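You operate a simulated robot arm through the tools that you are given. There is no shell and no other tool.

Carry out the task below with a simulated two-armed robot. There is one attempt and no reset: what you move stays moved.

## Task
Unwind the old tape, brush the flat head clean, wind 3 fresh wraps.
Fine: purple brush, back on its rest. What is to be rubbed or washed off counts as gone when no trace of it is left.

It is judged by the outcome, as a careful person would: the job done as asked, and still so three seconds after it is handed in. It fails if anything else is knocked over, pushed out of place, dropped, spilled or broken.

## Robot
Two 7-joint arms with two-finger parallel grippers on one trunk that stands fixed in place. Base frame: the origin is at the foot of the trunk, x ahead of it, y to its left, z up. Lengths are in m, angles in rad, forces in N, time in s.
The left shoulder is at [0.05, 0.209, 1.274], the right one opposite. With the tool pointing down near the work surface each hand reaches from about 0.1 to 0.88 m from the base axis, measured 20 degrees to its own side. Payload 4.4 kg a hand.
The tool frame of a hand sits at the grasp point between the pads (the TCP): z along the fingers, y along the line on which they close. The tips reach 0.023 m beyond it. The gripper opens to 0.094 m. The fingers are 0.038 m wide and 0.01 m thick; the gripper's body (0.054 by 0.096 m) begins 0.039 m behind the TCP.
Orientation is told as [roll, pitch, yaw] about the base's x, y, z axes, in that order, counted from this pose: with the fingers straight down and closing along the base's y, the tool's x points along the base's -x, its y along +y and its z along -z.

## Interface
- The arms move only by the tool move_arm. It takes "left_steps", "right_steps" or both (then of equal length, played together; a hand with none holds still); each is a list of rows, each a list of 7 numbers: the gripper command, from -1 (fully open) to 1 (shut), values between in proportion, then the shift along the base's x, y, z in m, then the turn, a rotation vector about the base's x, y, z in degrees. In form: [[claw, dx, dy, dz, wx, wy, wz], ...]. A call has 1 to 20 rows; each row shifts and turns the commanded pose from where the row before left it. A row lasts 0.2 s, in which the tool goes at most 0.05 m and 0.15 rad; a call with a longer step from one row to the next is refused whole, and so is a gripper value outside its range. A pose out of reach is approached as far as the arm can. The call stops where the force on the tool passes 40 N (or 10 N more than at its start, if that is more) or the arm is blocked; 0.2 s more then pass. The fingers move at their own pace (about 0.108 m/s each) and stop on an object; they squeeze with about 31 N. The grip force told is the motor's: it shows also when the fingers shut on nothing. Time passes only in rows, and 0.2 s behind the last, so rows that do not move let the fingers close. It gives the time, the measured TCP pose, the force on the tool (base axes), the opening and the grip force at its end, in the units of the frame above (readings bear some noise), with the torque about the TCP (base axes, N m) and any sound that the robot's microphone picked up.
- Cameras (640 x 400 px; columns grow to the right, rows downward): "scene" is now at [0.1457, -0.0495, 1.4633]; the picture's right is [-0.54, -0.84, 0.00], its down [-0.34, 0.21, -0.92] and it looks along [0.77, -0.49, -0.40] (base axes); focal length 358 px, centre (320, 200). "left" rides on the left gripper at [0.086, -0.016, -0.075] in its tool frame; the picture's right is [0.18, 0.98, 0.00], its down [-0.58, 0.11, -0.81] and it looks along [-0.79, 0.15, 0.59] (tool axes); focal length 243 px, centre (320, 200). "right" rides on the right gripper at [0.086, 0.016, -0.074] in its tool frame; the picture's right is [-0.18, 0.98, 0.00], its down [-0.58, -0.11, -0.81] and it looks along [-0.79, -0.15, 0.59] (tool axes); focal length 243 px, centre (320, 200). There is no depth. A picture from a camera that has moved, and an enlarged one, comes with that camera's place and axes in the base frame and with its lens.
- get_image(camera): a new picture of that camera. The clock stands still meanwhile.
- raise_lower(by): slides the trunk up (or, below 0, down) by that many m; the arms and the scene camera ride with it, the base frame stays. It gives what a move gives, with no picture.
- head_to(pan, tilt): turns the head with the scene camera to pan (to the left, within 1.396 rad either way) and tilt (down, from -0.506 to 1.204), counted from straight ahead of the robot. It gives what a move gives.
- zoom(camera, box): a new picture of the part [left, top, right, bottom] of that camera's present view, enlarged. The clock stands still meanwhile.
- finish_job(): hands the job in; it is judged then, once.

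Places have to be worked out from the pictures, the camera data and where the tool is seen. Open the grippers and draw the arms clear of the work before you hand the job in, unless the task says otherwise.

The tools are called by a JSON object that holds its "api" and its "payload". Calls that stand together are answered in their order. move_arm: Moves the arms, as the interface text tells. Its arguments: {"type":"object","properties":{"left_steps":{"type":"array","items":{"type":"array","items":{"type":"number"}}},"right_steps":{"type":"array","items":{"type":"array","items":{"type":"number"}}}},"required":[]} The other tools are called the same way: raise_lower (by) moves the trunk up or down; head_to (pan, tilt) turns the head that bears the scene camera; get_image (camera) takes a picture; zoom (camera, box) takes an enlarged picture of a part of a camera's view; finish_job () hands the job in.

At the start:

```text
t: 0.0
left_tcp_pos: [0.4246, -0.0808, 1.3259]
left_orientation: [0.0, 0.0, -0.001]
left_force: [-0.6, -1.5, -0.2]
left_ft_torque: [0.0, -0.01, -0.02]
left_width: 0.0943
left_grip_force: 0.1
right_tcp_pos: [0.3733, -0.5412, 1.2679]
right_orientation: [0.001, 0.0, -0.002]
right_force: [0.0, 0.5, 0.0]
right_ft_torque: [0.01, 0.01, 0.0]
right_width: 0.0939
right_grip_force: 0.1
trunk travel left (down, up): [-0.353, 0.21]
head pan, tilt (commanded): [-0.565, 0.41]
```

scene: 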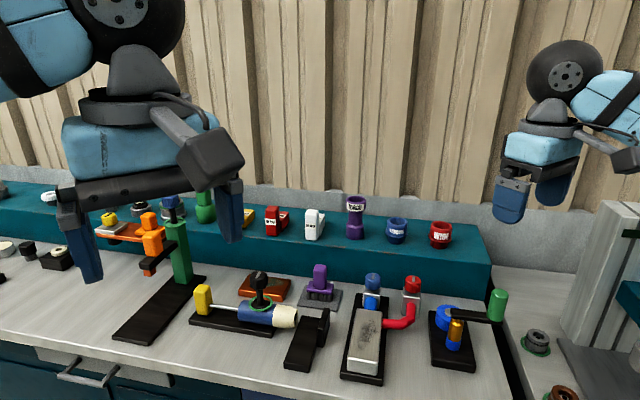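
right: 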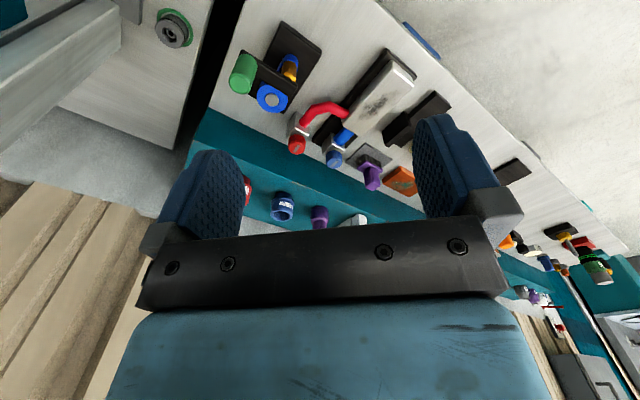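
left: 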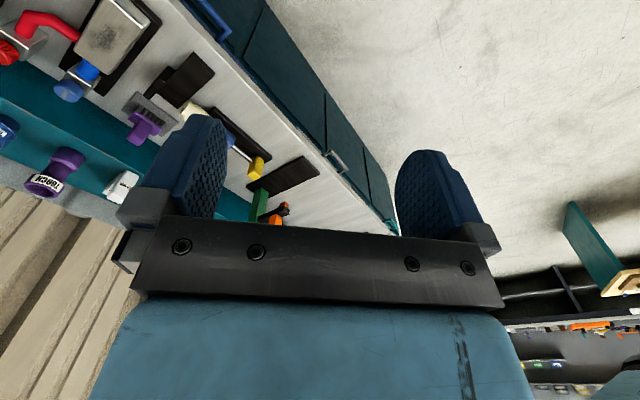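

I begin by looking closely at the bench to identify the things: a flat head with a dirty mark, a purple brush on a rest, and something with tape and a crank.

{"api": "zoom", "payload": {"camera": "scene", "box": [160, 180, 360, 380]}}

{"api": "zoom", "payload": {"camera": "scene", "box": [320, 200, 560, 400]}}

{"api": "zoom", "payload": {"camera": "scene", "box": [0, 170, 220, 370]}}

```text
2.00 times, centred on (260, 280) of scene
camera zoom: at [0.1457, -0.0495, 1.4633], right [-0.54, -0.84, 0.0], down [-0.34, 0.21, -0.92], along [0.77, -0.49, -0.4], focal length 715 px, centre (440, 40)
```

zoom: 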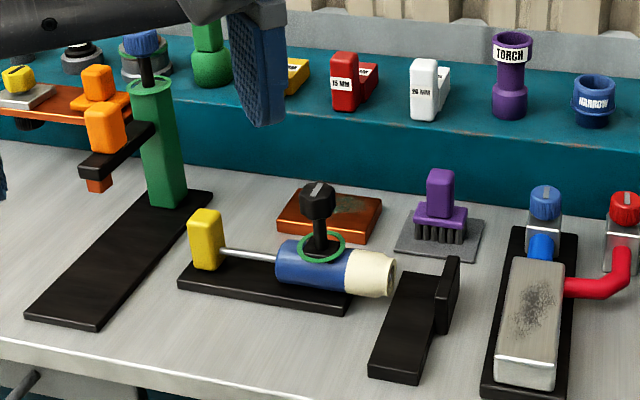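

```text
2.00 times, centred on (440, 300) of scene
camera zoom: at [0.1457, -0.0495, 1.4633], right [-0.54, -0.84, 0.0], down [-0.34, 0.21, -0.92], along [0.77, -0.49, -0.4], focal length 715 px, centre (80, 0)
```

zoom: 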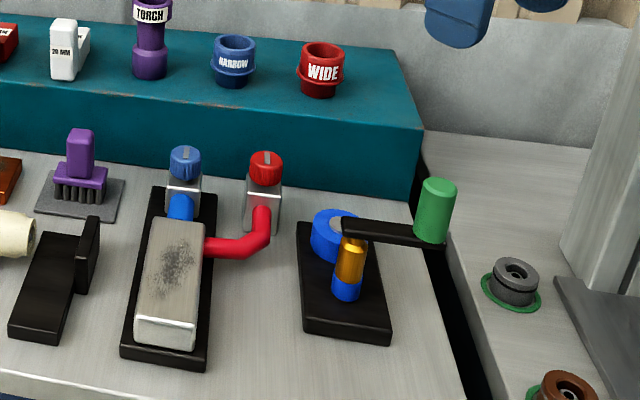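

```text
2.00 times, centred on (110, 270) of scene
camera zoom: at [0.1457, -0.0495, 1.4633], right [-0.54, -0.84, 0.0], down [-0.34, 0.21, -0.92], along [0.77, -0.49, -0.4], focal length 715 px, centre (740, 60)
```

zoom: 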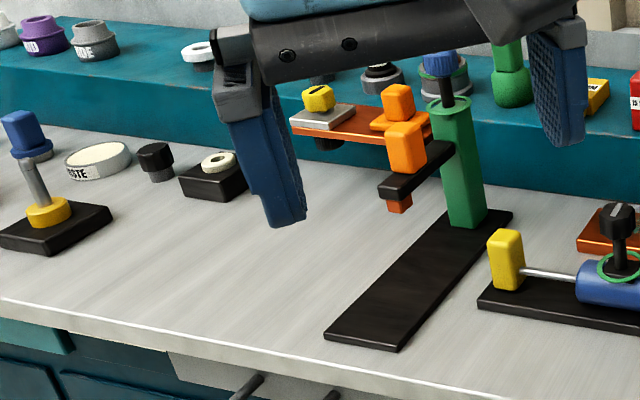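

The block with the grey smudge, the crank station with the gold/blue rolls and the purple brush on its pad are seen. I turn the head around to see everything else before touching.

{"api": "head_to", "payload": {"pan": -0.9, "tilt": 0.6}}

{"api": "get_image", "payload": {"camera": "scene"}}

{"api": "head_to", "payload": {"pan": 0.2, "tilt": 0.5}}

{"api": "get_image", "payload": {"camera": "scene"}}

{"api": "head_to", "payload": {"pan": 0.9, "tilt": 0.5}}

{"api": "get_image", "payload": {"camera": "scene"}}

```text
t: 0.8
left_tcp_pos: [0.4244, -0.0793, 1.3259]
left_orientation: [-0.001, 0.002, -0.001]
left_force: [-0.3, 0.4, 0.6]
left_ft_torque: [0.0, -0.03, -0.01]
left_width: 0.0941
left_grip_force: 0.0
right_tcp_pos: [0.3735, -0.541, 1.268]
right_orientation: [-0.001, 0.0, -0.001]
right_force: [-0.1, -0.2, -0.8]
right_ft_torque: [0.0, 0.02, -0.01]
right_width: 0.0941
right_grip_force: 0.1
trunk travel left (down, up): [-0.353, 0.21]
head pan, tilt (commanded): [-0.901, 0.6]
```

```text
taken
camera scene: at [0.1227, -0.0691, 1.4461], right [-0.78, -0.62, 0.0], down [-0.35, 0.44, -0.83], along [0.51, -0.65, -0.56], focal length 358 px, centre (320, 200)
```

scene: 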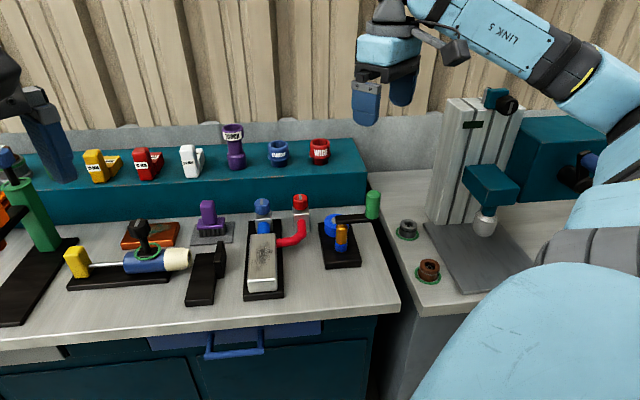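

```text
t: 2.1
left_tcp_pos: [0.4242, -0.0797, 1.3245]
left_orientation: [0.0, 0.0, 0.0]
left_force: [-1.0, -0.1, -0.8]
left_ft_torque: [-0.04, -0.01, -0.03]
left_width: 0.094
left_grip_force: 0.0
right_tcp_pos: [0.3737, -0.5416, 1.2681]
right_orientation: [0.001, -0.003, 0.001]
right_force: [0.2, -0.6, -0.5]
right_ft_torque: [-0.03, 0.01, 0.01]
right_width: 0.0941
right_grip_force: 0.0
trunk travel left (down, up): [-0.353, 0.21]
head pan, tilt (commanded): [0.201, 0.499]
```

```text
taken
camera scene: at [0.1569, 0.0182, 1.4552], right [0.2, -0.98, 0.0], down [-0.47, -0.1, -0.88], along [0.86, 0.17, -0.48], focal length 358 px, centre (320, 200)
```

scene: 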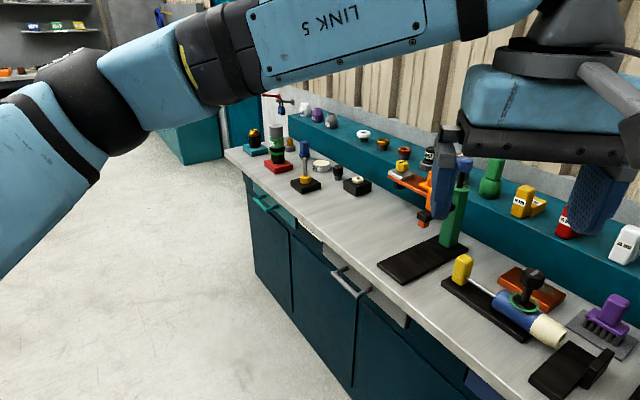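

```text
t: 3.2
left_tcp_pos: [0.4251, -0.079, 1.326]
left_orientation: [0.0, 0.001, 0.0]
left_force: [0.3, 0.0, 0.3]
left_ft_torque: [-0.04, -0.01, 0.01]
left_width: 0.0938
left_grip_force: 0.0
right_tcp_pos: [0.3729, -0.5414, 1.2688]
right_orientation: [0.0, 0.001, 0.0]
right_force: [-0.5, -0.3, 0.1]
right_ft_torque: [-0.01, -0.01, -0.03]
right_width: 0.0938
right_grip_force: 0.1
trunk travel left (down, up): [-0.353, 0.21]
head pan, tilt (commanded): [0.901, 0.499]
```

```text
taken
camera scene: at [0.1243, 0.0714, 1.4552], right [0.78, -0.62, 0.0], down [-0.3, -0.37, -0.88], along [0.55, 0.69, -0.48], focal length 358 px, centre (320, 200)
```

scene: 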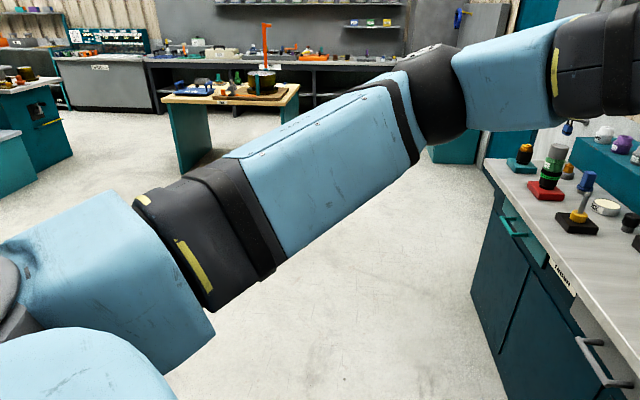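

I turn the head to the crank station on the right and enlarge it and the block.

{"api": "head_to", "payload": {"pan": -0.75, "tilt": 0.6}}

{"api": "get_image", "payload": {"camera": "scene"}}

{"api": "zoom", "payload": {"camera": "scene", "box": [340, 180, 440, 280]}}

{"api": "zoom", "payload": {"camera": "scene", "box": [240, 180, 340, 280]}}

{"api": "zoom", "payload": {"camera": "scene", "box": [120, 180, 250, 310]}}

```text
t: 4.9
left_tcp_pos: [0.426, -0.0802, 1.3266]
left_orientation: [0.001, -0.001, -0.002]
left_force: [0.4, 0.0, 0.2]
left_ft_torque: [-0.02, 0.0, 0.0]
left_width: 0.0942
left_grip_force: 0.1
right_tcp_pos: [0.3728, -0.5417, 1.268]
right_orientation: [0.0, 0.001, 0.001]
right_force: [0.0, -0.2, 0.4]
right_ft_torque: [0.02, 0.01, 0.02]
right_width: 0.0939
right_grip_force: 0.0
trunk travel left (down, up): [-0.353, 0.21]
head pan, tilt (commanded): [-0.75, 0.6]
```

```text
taken
camera scene: at [0.1324, -0.0601, 1.4461], right [-0.68, -0.73, 0.0], down [-0.41, 0.39, -0.83], along [0.6, -0.56, -0.56], focal length 358 px, centre (320, 200)
```

scene: 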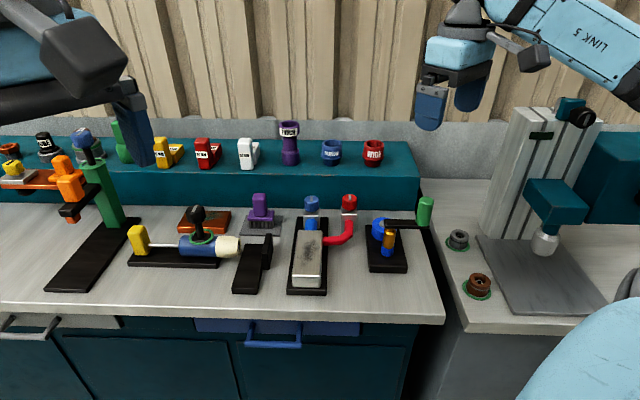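

```text
4.00 times, centred on (390, 230) of scene
camera zoom: at [0.1324, -0.0601, 1.4461], right [-0.68, -0.73, 0.0], down [-0.41, 0.39, -0.83], along [0.6, -0.56, -0.56], focal length 1431 px, centre (40, 80)
```

zoom: 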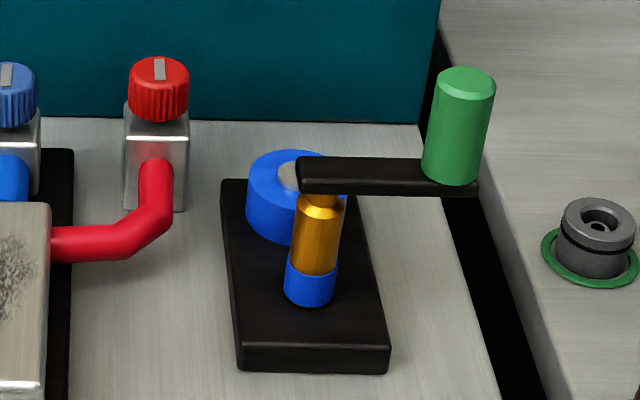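

```text
4.00 times, centred on (290, 230) of scene
camera zoom: at [0.1324, -0.0601, 1.4461], right [-0.68, -0.73, 0.0], down [-0.41, 0.39, -0.83], along [0.6, -0.56, -0.56], focal length 1431 px, centre (440, 80)
```

zoom: 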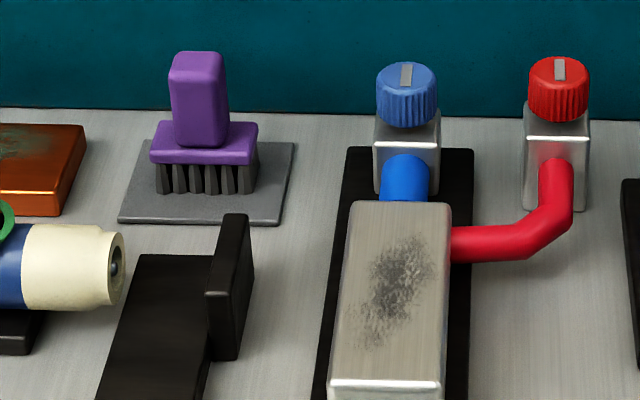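

```text
3.08 times, centred on (185, 245) of scene
camera zoom: at [0.1324, -0.0601, 1.4461], right [-0.68, -0.73, 0.0], down [-0.41, 0.39, -0.83], along [0.6, -0.56, -0.56], focal length 1100 px, centre (735, 62)
```

zoom: 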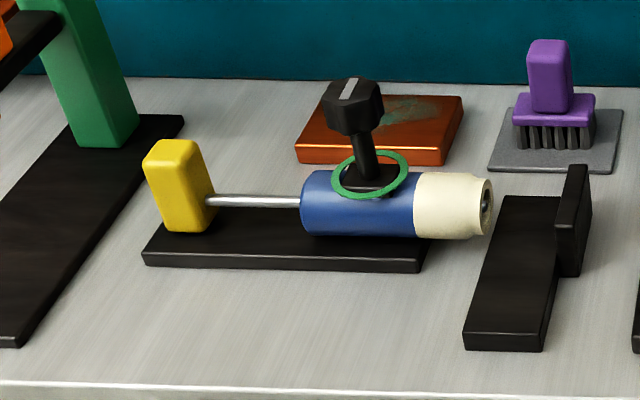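

The crank station (gold spindle, blue spool, green handle) stands near (0.46,-0.58), the smudged block near (0.55,-0.42), the purple brush near (0.75,-0.43). I move the left hand out of the head camera's view to see the rest of the bench before deciding.

{"api": "move_arm", "payload": {"left_steps": [[-1, -0.01, 0.035, 0, 0, 0, 0], [-1, -0.01, 0.035, 0, 0, 0, 0], [-1, -0.01, 0.035, 0, 0, 0, 0], [-1, -0.01, 0.035, 0, 0, 0, 0], [-1, -0.01, 0.035, 0, 0, 0, 0], [-1, -0.01, 0.035, 0, 0, 0, 0], [-1, -0.01, 0.035, 0, 0, 0, 0], [-1, -0.01, 0.035, 0, 0, 0, 0]]}}

{"api": "head_to", "payload": {"pan": -0.3, "tilt": 0.55}}

{"api": "get_image", "payload": {"camera": "scene"}}

{"api": "zoom", "payload": {"camera": "scene", "box": [0, 100, 320, 300]}}

{"api": "zoom", "payload": {"camera": "scene", "box": [320, 150, 640, 350]}}

```text
t: 6.7
left_tcp_pos: [0.3446, 0.1994, 1.3283]
left_orientation: [-0.001, 0.0, 0.0]
left_force: [-0.8, 1.3, 0.3]
left_ft_torque: [0.0, -0.02, 0.0]
left_width: 0.0938
left_grip_force: 0.1
right_tcp_pos: [0.3729, -0.5403, 1.2702]
right_orientation: [-0.002, -0.003, 0.001]
right_force: [0.6, 1.2, 0.0]
right_ft_torque: [-0.02, -0.01, 0.01]
right_width: 0.094
right_grip_force: 0.1
trunk travel left (down, up): [-0.353, 0.21]
head pan, tilt (commanded): [-0.75, 0.6]
```

```text
t: 7.6
left_tcp_pos: [0.3463, 0.1994, 1.3292]
left_orientation: [0.001, 0.001, 0.0]
left_force: [-0.4, -0.3, -1.1]
left_ft_torque: [0.01, 0.0, 0.01]
left_width: 0.0939
left_grip_force: 0.0
right_tcp_pos: [0.3724, -0.5401, 1.2683]
right_orientation: [0.0, 0.001, 0.0]
right_force: [-0.3, -0.9, 0.7]
right_ft_torque: [0.02, -0.01, -0.02]
right_width: 0.0942
right_grip_force: 0.1
trunk travel left (down, up): [-0.353, 0.21]
head pan, tilt (commanded): [-0.3, 0.55]
```

```text
taken
camera scene: at [0.1532, -0.0263, 1.4506], right [-0.3, -0.96, 0.0], down [-0.5, 0.15, -0.85], along [0.81, -0.25, -0.52], focal length 358 px, centre (320, 200)
```

scene: 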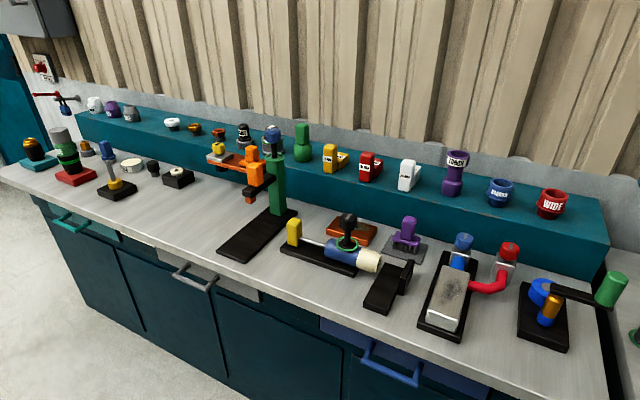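

```text
2.00 times, centred on (160, 200) of scene
camera zoom: at [0.1532, -0.0263, 1.4506], right [-0.3, -0.96, 0.0], down [-0.5, 0.15, -0.85], along [0.81, -0.25, -0.52], focal length 715 px, centre (640, 200)
```

zoom: 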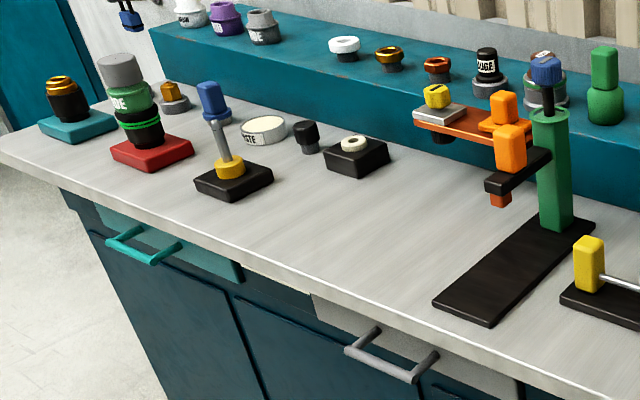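

```text
2.00 times, centred on (480, 250) of scene
camera zoom: at [0.1532, -0.0263, 1.4506], right [-0.3, -0.96, 0.0], down [-0.5, 0.15, -0.85], along [0.81, -0.25, -0.52], focal length 715 px, centre (0, 100)
```

zoom: 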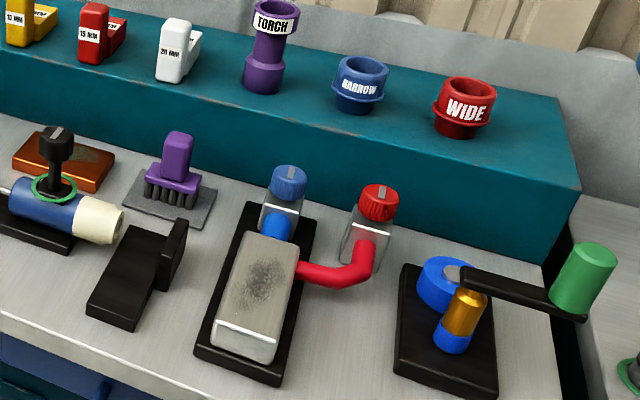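

The bench has no second brush in view; the smudged block with the two hoses looks like the flat head. I lower the right hand by 0.1 m to look at the crank station closely with the wrist camera.

{"api": "move_arm", "payload": {"right_steps": [[-1, -0.01, 0, -0.03, 0, 0, 0], [-1, -0.01, 0, -0.03, 0, 0, 0], [-1, -0.01, 0, -0.04, 0, 0, 0]]}}

{"api": "get_image", "payload": {"camera": "right"}}

{"api": "zoom", "payload": {"camera": "right", "box": [180, 0, 440, 163]}}

```text
t: 8.4
left_tcp_pos: [0.3449, 0.1969, 1.3292]
left_orientation: [0.001, 0.0, 0.001]
left_force: [-0.2, -0.3, -0.2]
left_ft_torque: [0.01, -0.02, 0.0]
left_width: 0.094
left_grip_force: 0.1
right_tcp_pos: [0.3451, -0.541, 1.1661]
right_orientation: [0.0, -0.002, 0.0]
right_force: [0.0, -0.1, -0.6]
right_ft_torque: [-0.02, 0.02, -0.01]
right_width: 0.0941
right_grip_force: 0.0
trunk travel left (down, up): [-0.353, 0.21]
head pan, tilt (commanded): [-0.3, 0.55]
```

```text
taken
camera right: at [0.2575, -0.5256, 1.2413], right [0.18, 0.98, 0.0], down [0.58, -0.11, 0.81], along [0.79, -0.15, -0.59], focal length 243 px, centre (320, 200)
```

right: 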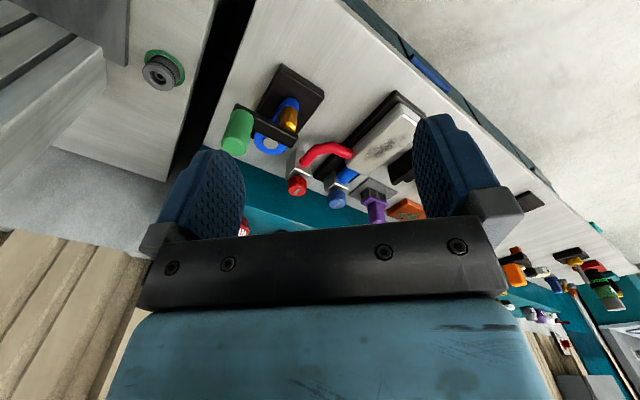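

```text
2.45 times, centred on (310, 82) of right
camera zoom: at [0.2575, -0.5256, 1.2413], right [0.18, 0.98, 0.0], down [0.58, -0.11, 0.81], along [0.79, -0.15, -0.59], focal length 595 px, centre (344, 491)
```

zoom: 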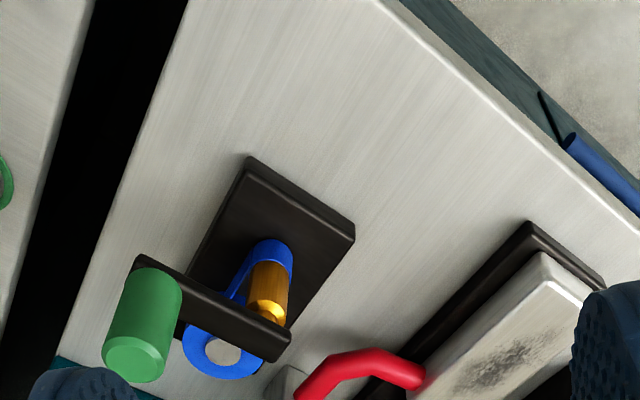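

The tape strip runs from the blue band on the gold spindle to the blue spool on the spindle's right side, so winding should be clockwise and unwinding counter-clockwise seen from above. I triangulate handle top ≈(0.438,-0.668,1.01), spindle ≈(0.495,-0.621), and refine with a centred scene view.

{"api": "head_to", "payload": {"pan": -0.95, "tilt": 0.7}}

{"api": "get_image", "payload": {"camera": "scene"}}

{"api": "zoom", "payload": {"camera": "scene", "box": [270, 150, 370, 212]}}

{"api": "zoom", "payload": {"camera": "scene", "box": [160, 150, 290, 231]}}

```text
t: 9.4
left_tcp_pos: [0.3462, 0.1969, 1.3272]
left_orientation: [0.0, 0.0, -0.001]
left_force: [0.8, -0.1, -0.6]
left_ft_torque: [0.02, -0.02, -0.01]
left_width: 0.0941
left_grip_force: 0.1
right_tcp_pos: [0.3449, -0.5403, 1.1674]
right_orientation: [-0.002, 0.001, 0.001]
right_force: [-0.1, 0.2, 0.1]
right_ft_torque: [-0.03, -0.01, -0.01]
right_width: 0.0941
right_grip_force: 0.0
trunk travel left (down, up): [-0.353, 0.21]
head pan, tilt (commanded): [-0.949, 0.7]
```

```text
taken
camera scene: at [0.1172, -0.0691, 1.4375], right [-0.81, -0.58, 0.0], down [-0.38, 0.52, -0.77], along [0.45, -0.62, -0.64], focal length 358 px, centre (320, 200)
```

scene: 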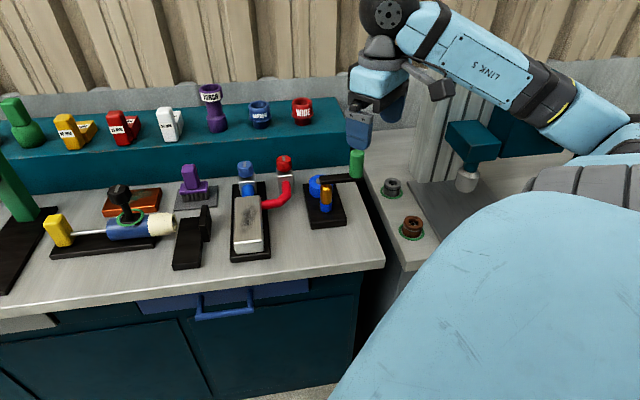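

```text
6.40 times, centred on (320, 181) of scene
camera zoom: at [0.1172, -0.0691, 1.4375], right [-0.81, -0.58, 0.0], down [-0.38, 0.52, -0.77], along [0.45, -0.62, -0.64], focal length 2289 px, centre (320, 322)
```

zoom: 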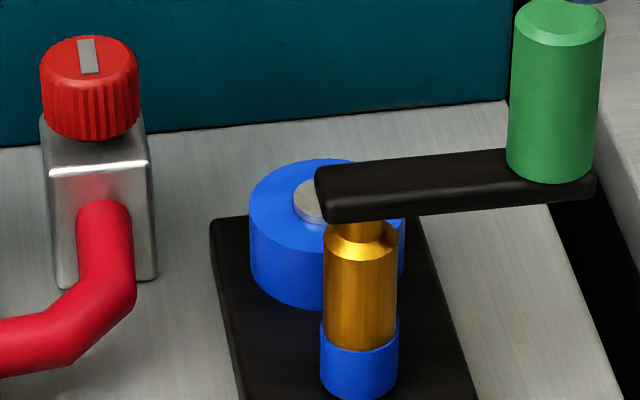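

```text
4.92 times, centred on (225, 190) of scene
camera zoom: at [0.1172, -0.0691, 1.4375], right [-0.81, -0.58, 0.0], down [-0.38, 0.52, -0.77], along [0.45, -0.62, -0.64], focal length 1761 px, centre (788, 247)
```

zoom: 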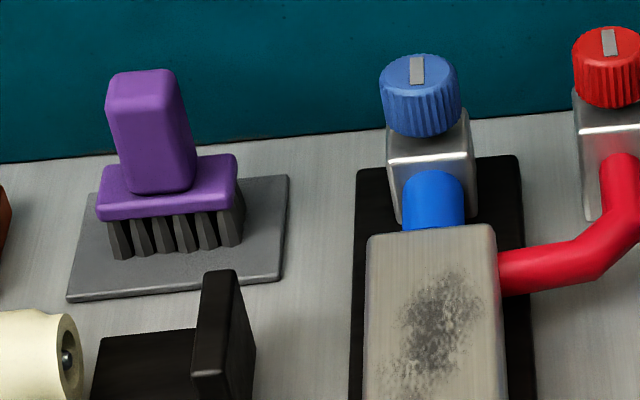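

Refined with exact head angles: handle axis ≈(0.4455,-0.6705), top z≈1.004, spindle ≈(0.494,-0.621), crank radius ≈0.07, base top ≈0.846. I bring the right hand above the handle and check.

{"api": "move_arm", "payload": {"right_steps": [[-1, 0.0201, -0.0261, -0.0134, 0, 0, 0], [-1, 0.0201, -0.0261, -0.0134, 0, 0, 0], [-1, 0.0201, -0.0261, -0.0134, 0, 0, 0], [-1, 0.0201, -0.0261, -0.0134, 0, 0, 0], [-1, 0.0201, -0.0261, -0.0134, 0, 0, 0], [-1, 0, 0, 0, 0, 0, 0]]}}

{"api": "get_image", "payload": {"camera": "scene"}}

{"api": "get_image", "payload": {"camera": "right"}}

```text
t: 10.8
left_tcp_pos: [0.3455, 0.1956, 1.328]
left_orientation: [-0.001, 0.001, -0.001]
left_force: [0.2, -0.7, 0.1]
left_ft_torque: [0.03, 0.03, 0.01]
left_width: 0.0938
left_grip_force: 0.0
right_tcp_pos: [0.4461, -0.6728, 1.1001]
right_orientation: [0.001, -0.001, 0.0]
right_force: [0.2, 0.1, -0.1]
right_ft_torque: [0.04, 0.03, 0.01]
right_width: 0.0939
right_grip_force: 0.0
trunk travel left (down, up): [-0.353, 0.21]
head pan, tilt (commanded): [-0.949, 0.7]
```

```text
taken
camera scene: at [0.1176, -0.07, 1.4374], right [-0.81, -0.58, 0.0], down [-0.38, 0.52, -0.76], along [0.45, -0.62, -0.64], focal length 358 px, centre (320, 200)
```

scene: 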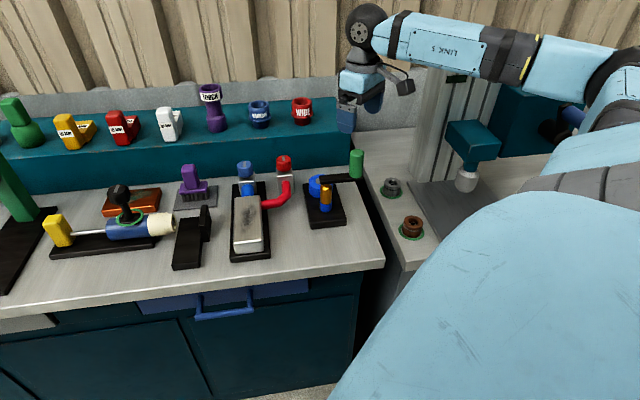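

```text
taken
camera right: at [0.359, -0.6576, 1.1752], right [0.18, 0.98, 0.0], down [0.58, -0.11, 0.81], along [0.79, -0.15, -0.59], focal length 243 px, centre (320, 200)
```

right: 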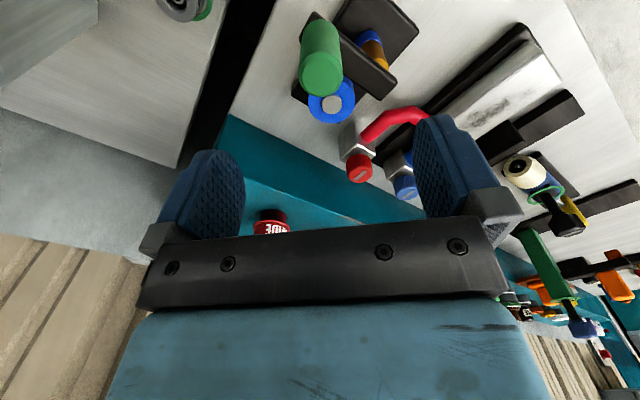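

The wrist view puts the handle top at (0.444,-0.671,1.004), right under the TCP. I descend to z≈0.978 with open fingers around the handle.

{"api": "move_arm", "payload": {"right_steps": [[-1, -0.0015, 0.0015, -0.03, 0, 0, 0], [-1, 0, 0, -0.03, 0, 0, 0], [-1, 0, 0, -0.03, 0, 0, 0], [-1, 0, 0, -0.02, 0, 0, 0], [-1, 0, 0, -0.012, 0, 0, 0], [-1, 0, 0, 0, 0, 0, 0]]}}

{"api": "zoom", "payload": {"camera": "scene", "box": [260, 120, 420, 220]}}

{"api": "get_image", "payload": {"camera": "right"}}

```text
t: 12.2
left_tcp_pos: [0.3454, 0.1979, 1.3284]
left_orientation: [0.0, -0.001, 0.0]
left_force: [-0.5, -1.0, 0.1]
left_ft_torque: [0.01, -0.01, 0.0]
left_width: 0.0939
left_grip_force: 0.1
right_tcp_pos: [0.4439, -0.6705, 0.9804]
right_orientation: [0.0, 0.0, 0.001]
right_force: [-0.2, -0.4, -0.5]
right_ft_torque: [-0.02, 0.01, 0.02]
right_width: 0.0939
right_grip_force: 0.0
trunk travel left (down, up): [-0.353, 0.21]
head pan, tilt (commanded): [-0.949, 0.7]
```

```text
4.00 times, centred on (340, 170) of scene
camera zoom: at [0.1172, -0.069, 1.4375], right [-0.81, -0.58, 0.0], down [-0.38, 0.52, -0.76], along [0.45, -0.62, -0.64], focal length 1431 px, centre (240, 320)
```

zoom: 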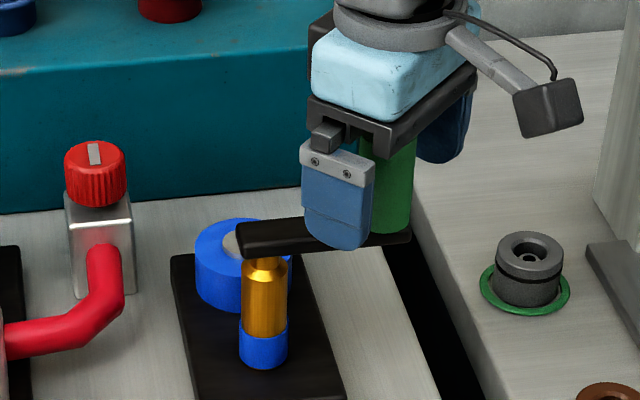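

```text
taken
camera right: at [0.3569, -0.656, 1.0549], right [0.18, 0.98, 0.0], down [0.58, -0.11, 0.81], along [0.79, -0.15, -0.59], focal length 243 px, centre (320, 200)
```

right: 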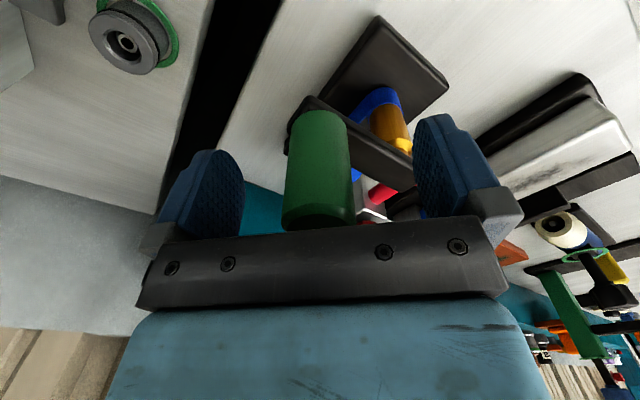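

The handle is centred between the fingers and the tips clear the crank arm. I close on it.

{"api": "move_arm", "payload": {"right_steps": [[1, 0, 0, 0, 0, 0, 0], [1, 0, 0, 0, 0, 0, 0], [1, 0, 0, 0, 0, 0, 0]]}}

{"api": "get_image", "payload": {"camera": "right"}}

```text
t: 13.1
left_tcp_pos: [0.3446, 0.197, 1.3279]
left_orientation: [0.0, 0.0, -0.001]
left_force: [-0.1, -0.3, 1.1]
left_ft_torque: [0.0, 0.02, 0.02]
left_width: 0.0941
left_grip_force: 0.0
right_tcp_pos: [0.4436, -0.6717, 0.9798]
right_orientation: [0.0, 0.001, 0.0]
right_force: [-1.8, -2.5, 0.1]
right_ft_torque: [-0.19, 0.28, 0.01]
right_width: 0.0308
right_grip_force: 45.4
trunk travel left (down, up): [-0.353, 0.21]
head pan, tilt (commanded): [-0.949, 0.7]
```

```text
taken
camera right: at [0.3566, -0.6562, 1.0549], right [0.18, 0.98, 0.0], down [0.58, -0.11, 0.81], along [0.79, -0.15, -0.59], focal length 243 px, centre (320, 200)
```

right: 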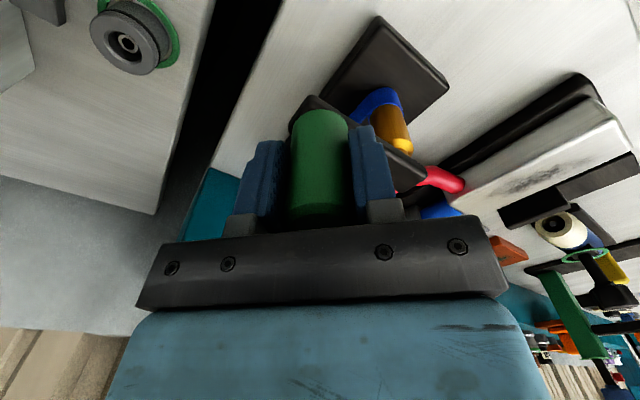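

The handle is held (width 0.031). I turn a small arc counter-clockwise (225° to 270°) about (0.494,-0.621) and watch the forces and tape.

{"api": "move_arm", "payload": {"right_steps": [[1, 0.0146, -0.0113, 0, 0, 0, 0], [1, 0.0171, -0.0071, 0, 0, 0, 0], [1, 0.0184, -0.0024, 0, 0, 0, 0]]}}

{"api": "zoom", "payload": {"camera": "scene", "box": [260, 120, 420, 220]}}

```text
t: 13.5
left_tcp_pos: [0.3449, 0.1969, 1.3296]
left_orientation: [0.0, -0.001, 0.0]
left_force: [-0.7, 0.1, -0.5]
left_ft_torque: [-0.03, 0.01, -0.05]
left_width: 0.0939
left_grip_force: 0.0
right_tcp_pos: [0.4575, -0.6804, 0.9826]
right_orientation: [-0.004, -0.011, -0.011]
right_force: [-3.0, -10.9, -2.8]
right_ft_torque: [1.23, -1.5, 0.01]
right_width: 0.0311
right_grip_force: 45.0
right hand out of reach, approached as far as the arm can: row 1, 2
trunk travel left (down, up): [-0.353, 0.21]
head pan, tilt (commanded): [-0.949, 0.7]
stopped in row 2 (right hand): the force on the tool passed its limit at 66 N (the readings are from after the stop); the commanded pose is now the measured one
```

```text
4.00 times, centred on (340, 170) of scene
camera zoom: at [0.1164, -0.0696, 1.4376], right [-0.81, -0.58, 0.0], down [-0.37, 0.52, -0.76], along [0.45, -0.62, -0.64], focal length 1431 px, centre (240, 320)
```

zoom: 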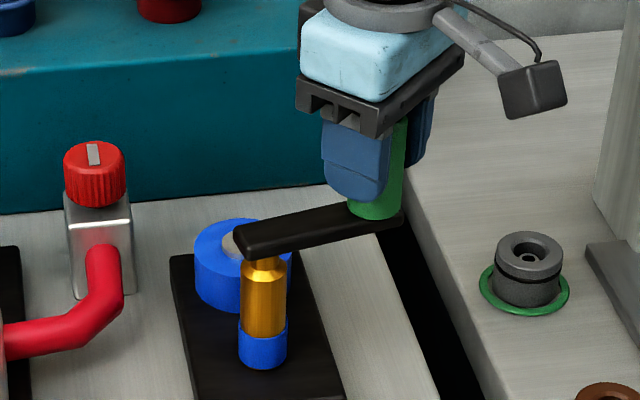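

The reach report says the arm can't go further here with this wrist yaw; the crank turned about 13° fine. I let go, rise above the handle, and test reach with the wrist yawed toward the arm's direction.

{"api": "move_arm", "payload": {"right_steps": [[-1, 0, 0, 0, 0, 0, 0], [-1, 0, 0, 0, 0, 0, 0], [-1, 0, 0, 0, 0, 0, 0], [-1, 0, 0, 0.03, 0, 0, 0], [-1, 0, 0, 0.03, 0, 0, 0], [-1, 0, 0, 0.03, 0, 0, 0]]}}

{"api": "move_arm", "payload": {"right_steps": [[-1, 0, 0, 0, 0, 0, -8], [-1, 0, 0, 0, 0, 0, -8], [-1, 0, 0, 0, 0, 0, -8], [-1, 0, 0, 0, 0, 0, -8], [-1, 0, 0, 0, 0, 0, -8], [-1, 0, 0, 0, 0, 0, -5]]}}

```text
t: 14.9
left_tcp_pos: [0.3452, 0.1983, 1.3273]
left_orientation: [0.0, 0.0, 0.0]
left_force: [0.7, 0.0, 0.6]
left_ft_torque: [0.01, -0.01, 0.03]
left_width: 0.094
left_grip_force: 0.1
right_tcp_pos: [0.4557, -0.6796, 1.0729]
right_orientation: [-0.008, -0.01, -0.012]
right_force: [0.1, 0.0, 0.8]
right_ft_torque: [-0.01, 0.02, 0.01]
right_width: 0.0938
right_grip_force: 0.0
trunk travel left (down, up): [-0.353, 0.21]
head pan, tilt (commanded): [-0.949, 0.7]
```

```text
t: 16.3
left_tcp_pos: [0.3462, 0.1978, 1.3278]
left_orientation: [-0.001, 0.0, 0.0]
left_force: [0.6, -0.3, 0.1]
left_ft_torque: [0.0, 0.01, -0.03]
left_width: 0.094
left_grip_force: 0.1
right_tcp_pos: [0.4589, -0.6799, 1.0748]
right_orientation: [-0.003, -0.011, -0.795]
right_force: [-0.5, -0.3, -0.5]
right_ft_torque: [-0.02, 0.01, 0.0]
right_width: 0.0941
right_grip_force: 0.1
trunk travel left (down, up): [-0.353, 0.21]
head pan, tilt (commanded): [-0.949, 0.7]
```

Yaw is now -0.795 (along the bench axes). I test the far points of the crank circle at a safe height above the handle.

{"api": "move_arm", "payload": {"right_steps": [[-1, 0.02, 0.002, -0.01, 0, 0.6, 0], [-1, 0.02, 0.002, -0.01, 0, 0, 0], [-1, 0.02, 0.002, 0, 0, 0, 0], [-1, 0.025, 0.002, 0, 0, 0, 0], [-1, 0, 0, 0, 0, 0, 0]]}}

{"api": "get_image", "payload": {"camera": "right"}}

{"api": "get_image", "payload": {"camera": "scene"}}

```text
t: 17.5
left_tcp_pos: [0.3446, 0.1978, 1.3286]
left_orientation: [0.001, -0.002, -0.001]
left_force: [-0.5, -0.6, 0.8]
left_ft_torque: [0.03, -0.01, 0.0]
left_width: 0.0937
left_grip_force: 0.0
right_tcp_pos: [0.5439, -0.6695, 1.0537]
right_orientation: [-0.01, -0.003, -0.794]
right_force: [-0.7, -0.5, 0.0]
right_ft_torque: [0.04, -0.02, -0.03]
right_width: 0.0938
right_grip_force: 0.0
trunk travel left (down, up): [-0.353, 0.21]
head pan, tilt (commanded): [-0.949, 0.7]
```

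```text
taken
camera right: at [0.494, -0.5977, 1.1283], right [0.83, 0.56, -0.01], down [0.33, -0.48, 0.81], along [0.45, -0.68, -0.59], focal length 243 px, centre (320, 200)
```

right: 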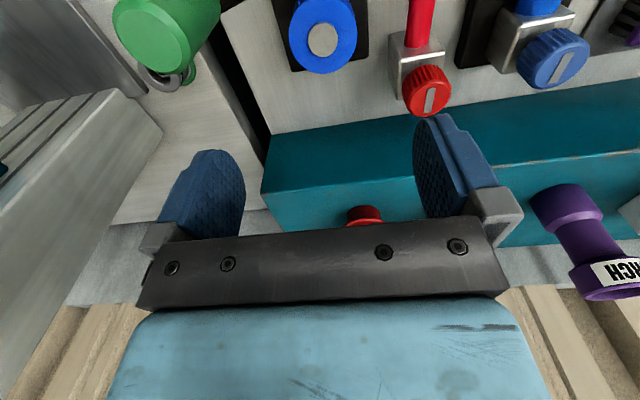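

```text
taken
camera scene: at [0.1162, -0.0695, 1.4375], right [-0.81, -0.58, 0.0], down [-0.37, 0.52, -0.77], along [0.45, -0.62, -0.64], focal length 358 px, centre (320, 200)
```

scene: 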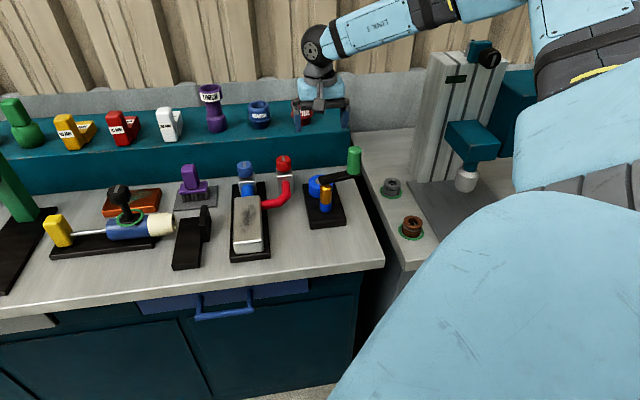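

With this yaw the far side of the circle is reachable. I go back above the handle (≈(0.457,-0.680)) and look before gripping again.

{"api": "move_arm", "payload": {"right_steps": [[-1, -0.022, -0.003, 0, 0.4, 0, 0], [-1, -0.022, -0.003, 0, 0, 0, 0], [-1, -0.022, -0.003, 0, 0, 0, 0], [-1, -0.021, -0.002, 0, 0, 0, 0], [-1, 0, 0, 0, 0, 0, 0]]}}

{"api": "get_image", "payload": {"camera": "right"}}

{"api": "zoom", "payload": {"camera": "scene", "box": [260, 120, 420, 220]}}

```text
t: 18.7
left_tcp_pos: [0.3466, 0.1982, 1.3301]
left_orientation: [0.0, -0.001, 0.001]
left_force: [0.4, 0.3, -0.1]
left_ft_torque: [-0.03, -0.01, 0.01]
left_width: 0.0938
left_grip_force: 0.0
right_tcp_pos: [0.458, -0.6809, 1.0529]
right_orientation: [-0.009, 0.002, -0.792]
right_force: [0.2, 0.6, 0.6]
right_ft_torque: [-0.01, -0.02, -0.02]
right_width: 0.0939
right_grip_force: 0.0
trunk travel left (down, up): [-0.353, 0.21]
head pan, tilt (commanded): [-0.949, 0.7]
```

```text
taken
camera right: at [0.4085, -0.6082, 1.1282], right [0.83, 0.56, -0.01], down [0.34, -0.49, 0.81], along [0.45, -0.67, -0.59], focal length 243 px, centre (320, 200)
```

right: 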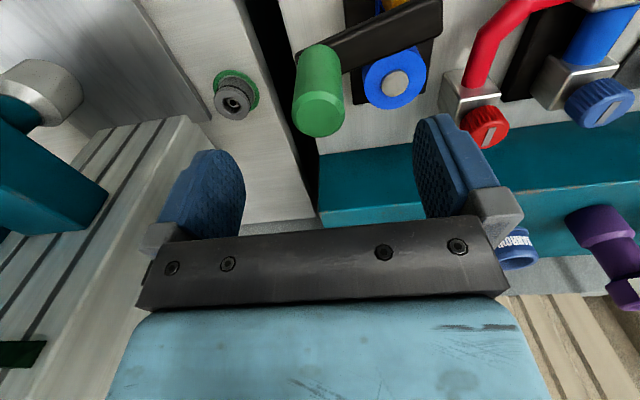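

```text
4.00 times, centred on (340, 170) of scene
camera zoom: at [0.1179, -0.0685, 1.4374], right [-0.81, -0.58, 0.0], down [-0.38, 0.52, -0.76], along [0.44, -0.62, -0.64], focal length 1431 px, centre (240, 320)
```

zoom: 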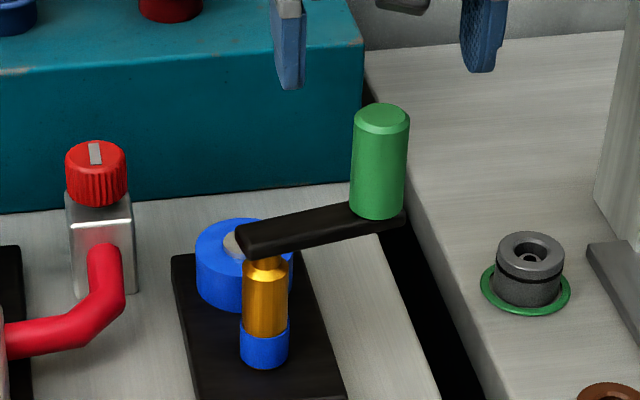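

The handle is centred under the fingers (≈(0.455,-0.680)). I descend and grip again with this yaw.

{"api": "move_arm", "payload": {"right_steps": [[-1, -0.0015, 0.001, -0.03, 0, 0, 0], [-1, 0, 0, -0.03, 0, 0, 0], [-1, 0, 0, -0.014, 0, 0, 0], [-1, 0, 0, 0, 0, 0, 0], [1, 0, 0, 0, 0, 0, 0], [1, 0, 0, 0, 0, 0, 0], [1, 0, 0, 0, 0, 0, 0]]}}

{"api": "get_image", "payload": {"camera": "right"}}

```text
t: 20.3
left_tcp_pos: [0.3458, 0.1978, 1.3289]
left_orientation: [-0.001, 0.0, 0.0]
left_force: [-0.1, -0.1, 0.4]
left_ft_torque: [0.0, 0.02, 0.0]
left_width: 0.0937
left_grip_force: 0.1
right_tcp_pos: [0.4559, -0.6811, 0.9787]
right_orientation: [-0.005, 0.001, -0.793]
right_force: [5.4, 8.7, -5.6]
right_ft_torque: [0.97, -1.01, 0.01]
right_width: 0.0316
right_grip_force: 44.7
trunk travel left (down, up): [-0.353, 0.21]
head pan, tilt (commanded): [-0.949, 0.7]
```

```text
taken
camera right: at [0.4064, -0.6084, 1.0543], right [0.83, 0.56, -0.01], down [0.33, -0.49, 0.81], along [0.45, -0.67, -0.59], focal length 243 px, centre (320, 200)
```

right: 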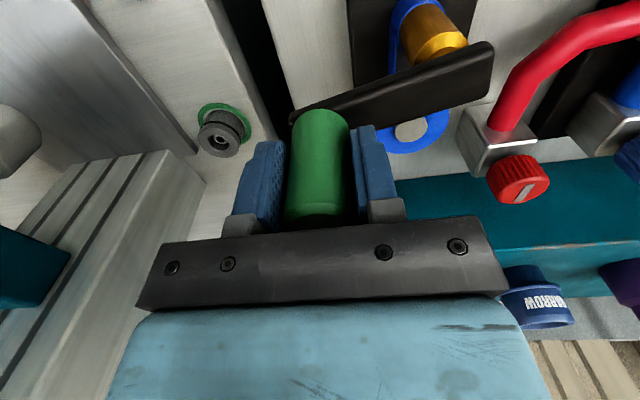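

The handle is gripped; a ~10 N force toward the spindle shows my circle is a bit too wide. I shift 2-3 mm inward, then turn counter-clockwise to about 280° with radius 0.0695 and read the forces.

{"api": "move_arm", "payload": {"right_steps": [[1, 0.002, 0.002, 0, 0, 0, 0], [1, 0.0134, -0.0066, 0, 0, 0, 0], [1, 0.0177, -0.0039, 0, 0, 0, 0], [1, 0.0182, 0.0008, 0, 0, 0, 0]]}}

{"api": "zoom", "payload": {"camera": "scene", "box": [260, 120, 420, 220]}}

```text
t: 21.3
left_tcp_pos: [0.3457, 0.1956, 1.3271]
left_orientation: [0.002, 0.0, -0.001]
left_force: [-0.3, -0.5, -0.3]
left_ft_torque: [0.0, -0.03, -0.01]
left_width: 0.094
left_grip_force: 0.1
right_tcp_pos: [0.507, -0.691, 0.9783]
right_orientation: [-0.008, 0.001, -0.795]
right_force: [2.2, -16.0, -1.0]
right_ft_torque: [1.93, 0.0, 0.03]
right_width: 0.0318
right_grip_force: 45.5
trunk travel left (down, up): [-0.353, 0.21]
head pan, tilt (commanded): [-0.949, 0.7]
```

```text
4.00 times, centred on (340, 170) of scene
camera zoom: at [0.1177, -0.0709, 1.4374], right [-0.81, -0.58, 0.0], down [-0.38, 0.53, -0.76], along [0.44, -0.62, -0.65], focal length 1431 px, centre (240, 320)
```

zoom: 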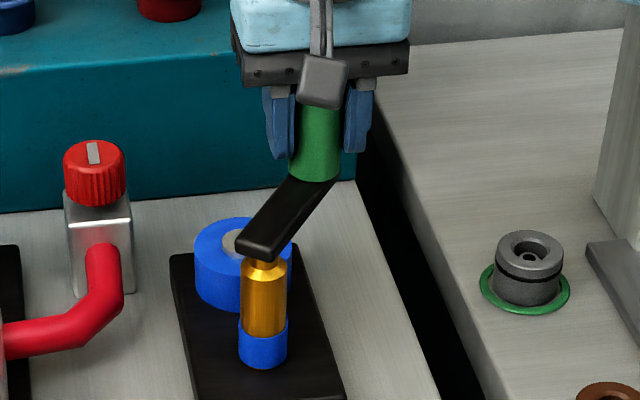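

It turns; the outward force of 16 N suggests the centre is about (0.4935,-0.623) with r≈0.070. I continue to 340° with the corrected circle.

{"api": "move_arm", "payload": {"right_steps": [[1, 0.0178, 0.0037, 0, 0, 0, 0], [1, 0.0154, 0.0098, 0, 0, 0, 0], [1, 0.0123, 0.0134, 0, 0, 0, 0], [1, 0.0085, 0.0163, 0, 0, 0, 0]]}}

{"api": "zoom", "payload": {"camera": "scene", "box": [260, 120, 420, 220]}}

```text
t: 22.3
left_tcp_pos: [0.3483, 0.1971, 1.3279]
left_orientation: [0.0, 0.003, 0.0]
left_force: [0.1, -0.4, -0.1]
left_ft_torque: [-0.02, 0.0, 0.0]
left_width: 0.0938
left_grip_force: 0.2
right_tcp_pos: [0.5612, -0.6443, 0.9796]
right_orientation: [-0.006, 0.0, -0.793]
right_force: [18.9, -5.4, -0.4]
right_ft_torque: [-0.09, -1.09, 0.0]
right_width: 0.0317
right_grip_force: 44.8
trunk travel left (down, up): [-0.353, 0.21]
head pan, tilt (commanded): [-0.949, 0.7]
```

```text
4.00 times, centred on (340, 170) of scene
camera zoom: at [0.1194, -0.0696, 1.4372], right [-0.81, -0.58, 0.0], down [-0.38, 0.52, -0.76], along [0.44, -0.62, -0.65], focal length 1431 px, centre (240, 320)
```

zoom: 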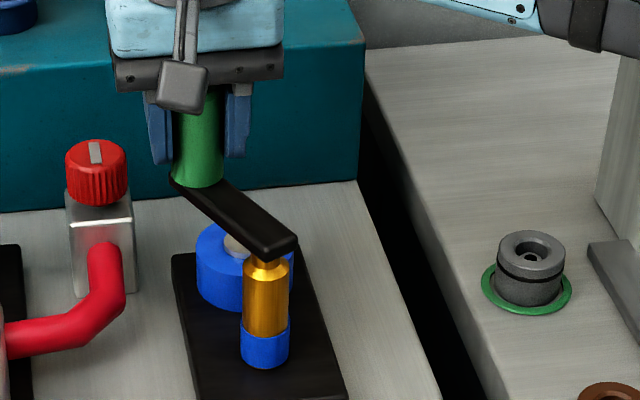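

The circle fit over the measured points gives centre (0.4938,-0.6208), r≈0.0715-0.072. I continue from ~341° to 40° with that.

{"api": "move_arm", "payload": {"right_steps": [[1, 0.0049, 0.0184, 0, 0, 0, 0], [1, -0.0008, 0.0188, 0, 0, 0, 0], [1, -0.0056, 0.0179, 0, 0, 0, 0], [1, -0.0101, 0.0159, 0, 0, 0, 0]]}}

{"api": "zoom", "payload": {"camera": "scene", "box": [260, 120, 420, 220]}}

{"api": "get_image", "payload": {"camera": "scene"}}

```text
t: 23.3
left_tcp_pos: [0.3425, 0.1981, 1.3295]
left_orientation: [0.0, -0.004, -0.001]
left_force: [0.1, -1.2, -0.6]
left_ft_torque: [0.0, 0.02, -0.01]
left_width: 0.0939
left_grip_force: 0.1
right_tcp_pos: [0.5464, -0.5744, 0.9803]
right_orientation: [-0.008, 0.0, -0.797]
right_force: [-10.0, -12.6, 14.9]
right_ft_torque: [1.1, -0.4, 0.0]
right_width: 0.0317
right_grip_force: 44.6
trunk travel left (down, up): [-0.353, 0.21]
head pan, tilt (commanded): [-0.949, 0.7]
```

```text
4.00 times, centred on (340, 170) of scene
camera zoom: at [0.1142, -0.0694, 1.4378], right [-0.81, -0.58, 0.0], down [-0.37, 0.52, -0.77], along [0.45, -0.62, -0.64], focal length 1431 px, centre (240, 320)
```

zoom: 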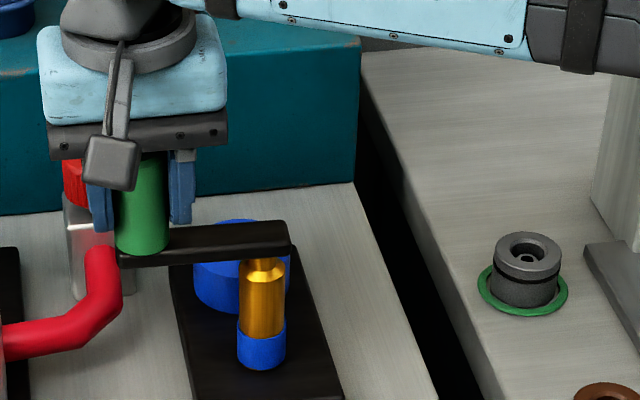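

```text
taken
camera scene: at [0.1142, -0.0694, 1.4378], right [-0.81, -0.58, 0.0], down [-0.37, 0.52, -0.77], along [0.45, -0.62, -0.64], focal length 358 px, centre (320, 200)
```

scene: 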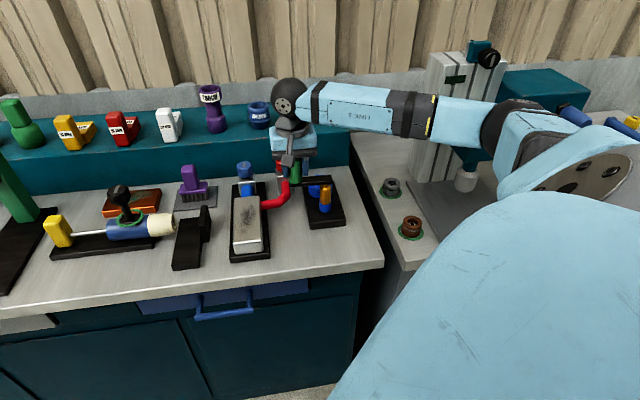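

Now ~41°; the force is inward here, so the refined circle is centre (0.495,-0.622), r=0.070. I go on to 130°.

{"api": "move_arm", "payload": {"right_steps": [[1, -0.0138, 0.0096, 0, 0, 0, 0], [1, -0.0163, 0.0085, 0, 0, 0, 0], [1, -0.0178, 0.0039, 0, 0, 0, 0], [1, -0.0183, -0.0008, 0, 0, 0, 0], [1, -0.0174, -0.0055, 0, 0, 0, 0], [1, -0.0154, -0.0098, 0, 0, 0, 0]]}}

{"api": "zoom", "payload": {"camera": "scene", "box": [260, 120, 420, 220]}}

{"api": "get_image", "payload": {"camera": "right"}}

```text
t: 24.7
left_tcp_pos: [0.3474, 0.1953, 1.3282]
left_orientation: [0.002, 0.001, 0.001]
left_force: [0.0, 0.3, 0.2]
left_ft_torque: [0.01, 0.03, -0.03]
left_width: 0.0941
left_grip_force: 0.0
right_tcp_pos: [0.4503, -0.5682, 0.9796]
right_orientation: [-0.006, 0.002, -0.793]
right_force: [12.0, -11.9, -2.8]
right_ft_torque: [0.31, -1.69, 0.02]
right_width: 0.0317
right_grip_force: 44.8
trunk travel left (down, up): [-0.353, 0.21]
head pan, tilt (commanded): [-0.949, 0.7]
```

```text
4.00 times, centred on (340, 170) of scene
camera zoom: at [0.1188, -0.0708, 1.4369], right [-0.81, -0.58, 0.0], down [-0.38, 0.52, -0.76], along [0.44, -0.62, -0.65], focal length 1431 px, centre (240, 320)
```

zoom: 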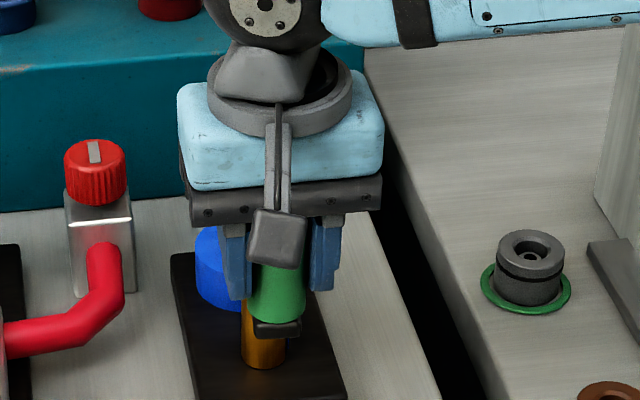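

```text
taken
camera right: at [0.4008, -0.496, 1.0543], right [0.83, 0.56, -0.01], down [0.33, -0.49, 0.81], along [0.45, -0.67, -0.59], focal length 243 px, centre (320, 200)
```

right: 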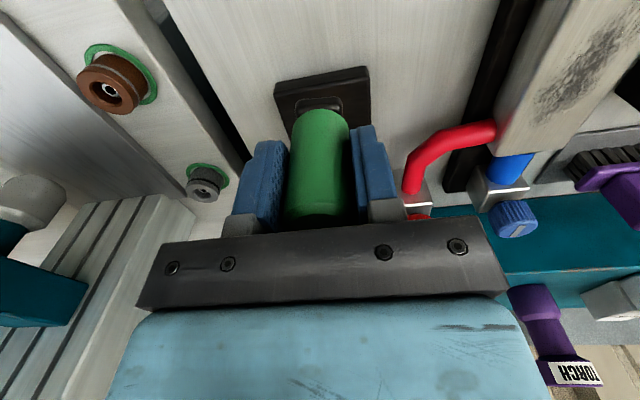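

The foot of the gold spindle now shows no blue band. I enlarge to verify.

{"api": "zoom", "payload": {"camera": "scene", "box": [290, 175, 354, 215]}}

```text
10.00 times, centred on (322, 195) of scene
camera zoom: at [0.1188, -0.0708, 1.4369], right [-0.81, -0.58, 0.0], down [-0.38, 0.52, -0.76], along [0.44, -0.62, -0.65], focal length 3577 px, centre (300, 250)
```

zoom: 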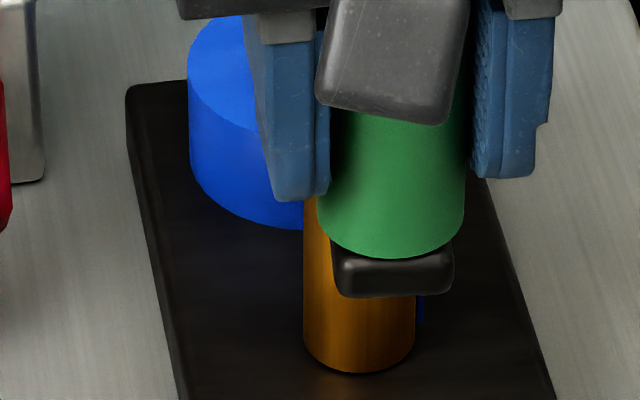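

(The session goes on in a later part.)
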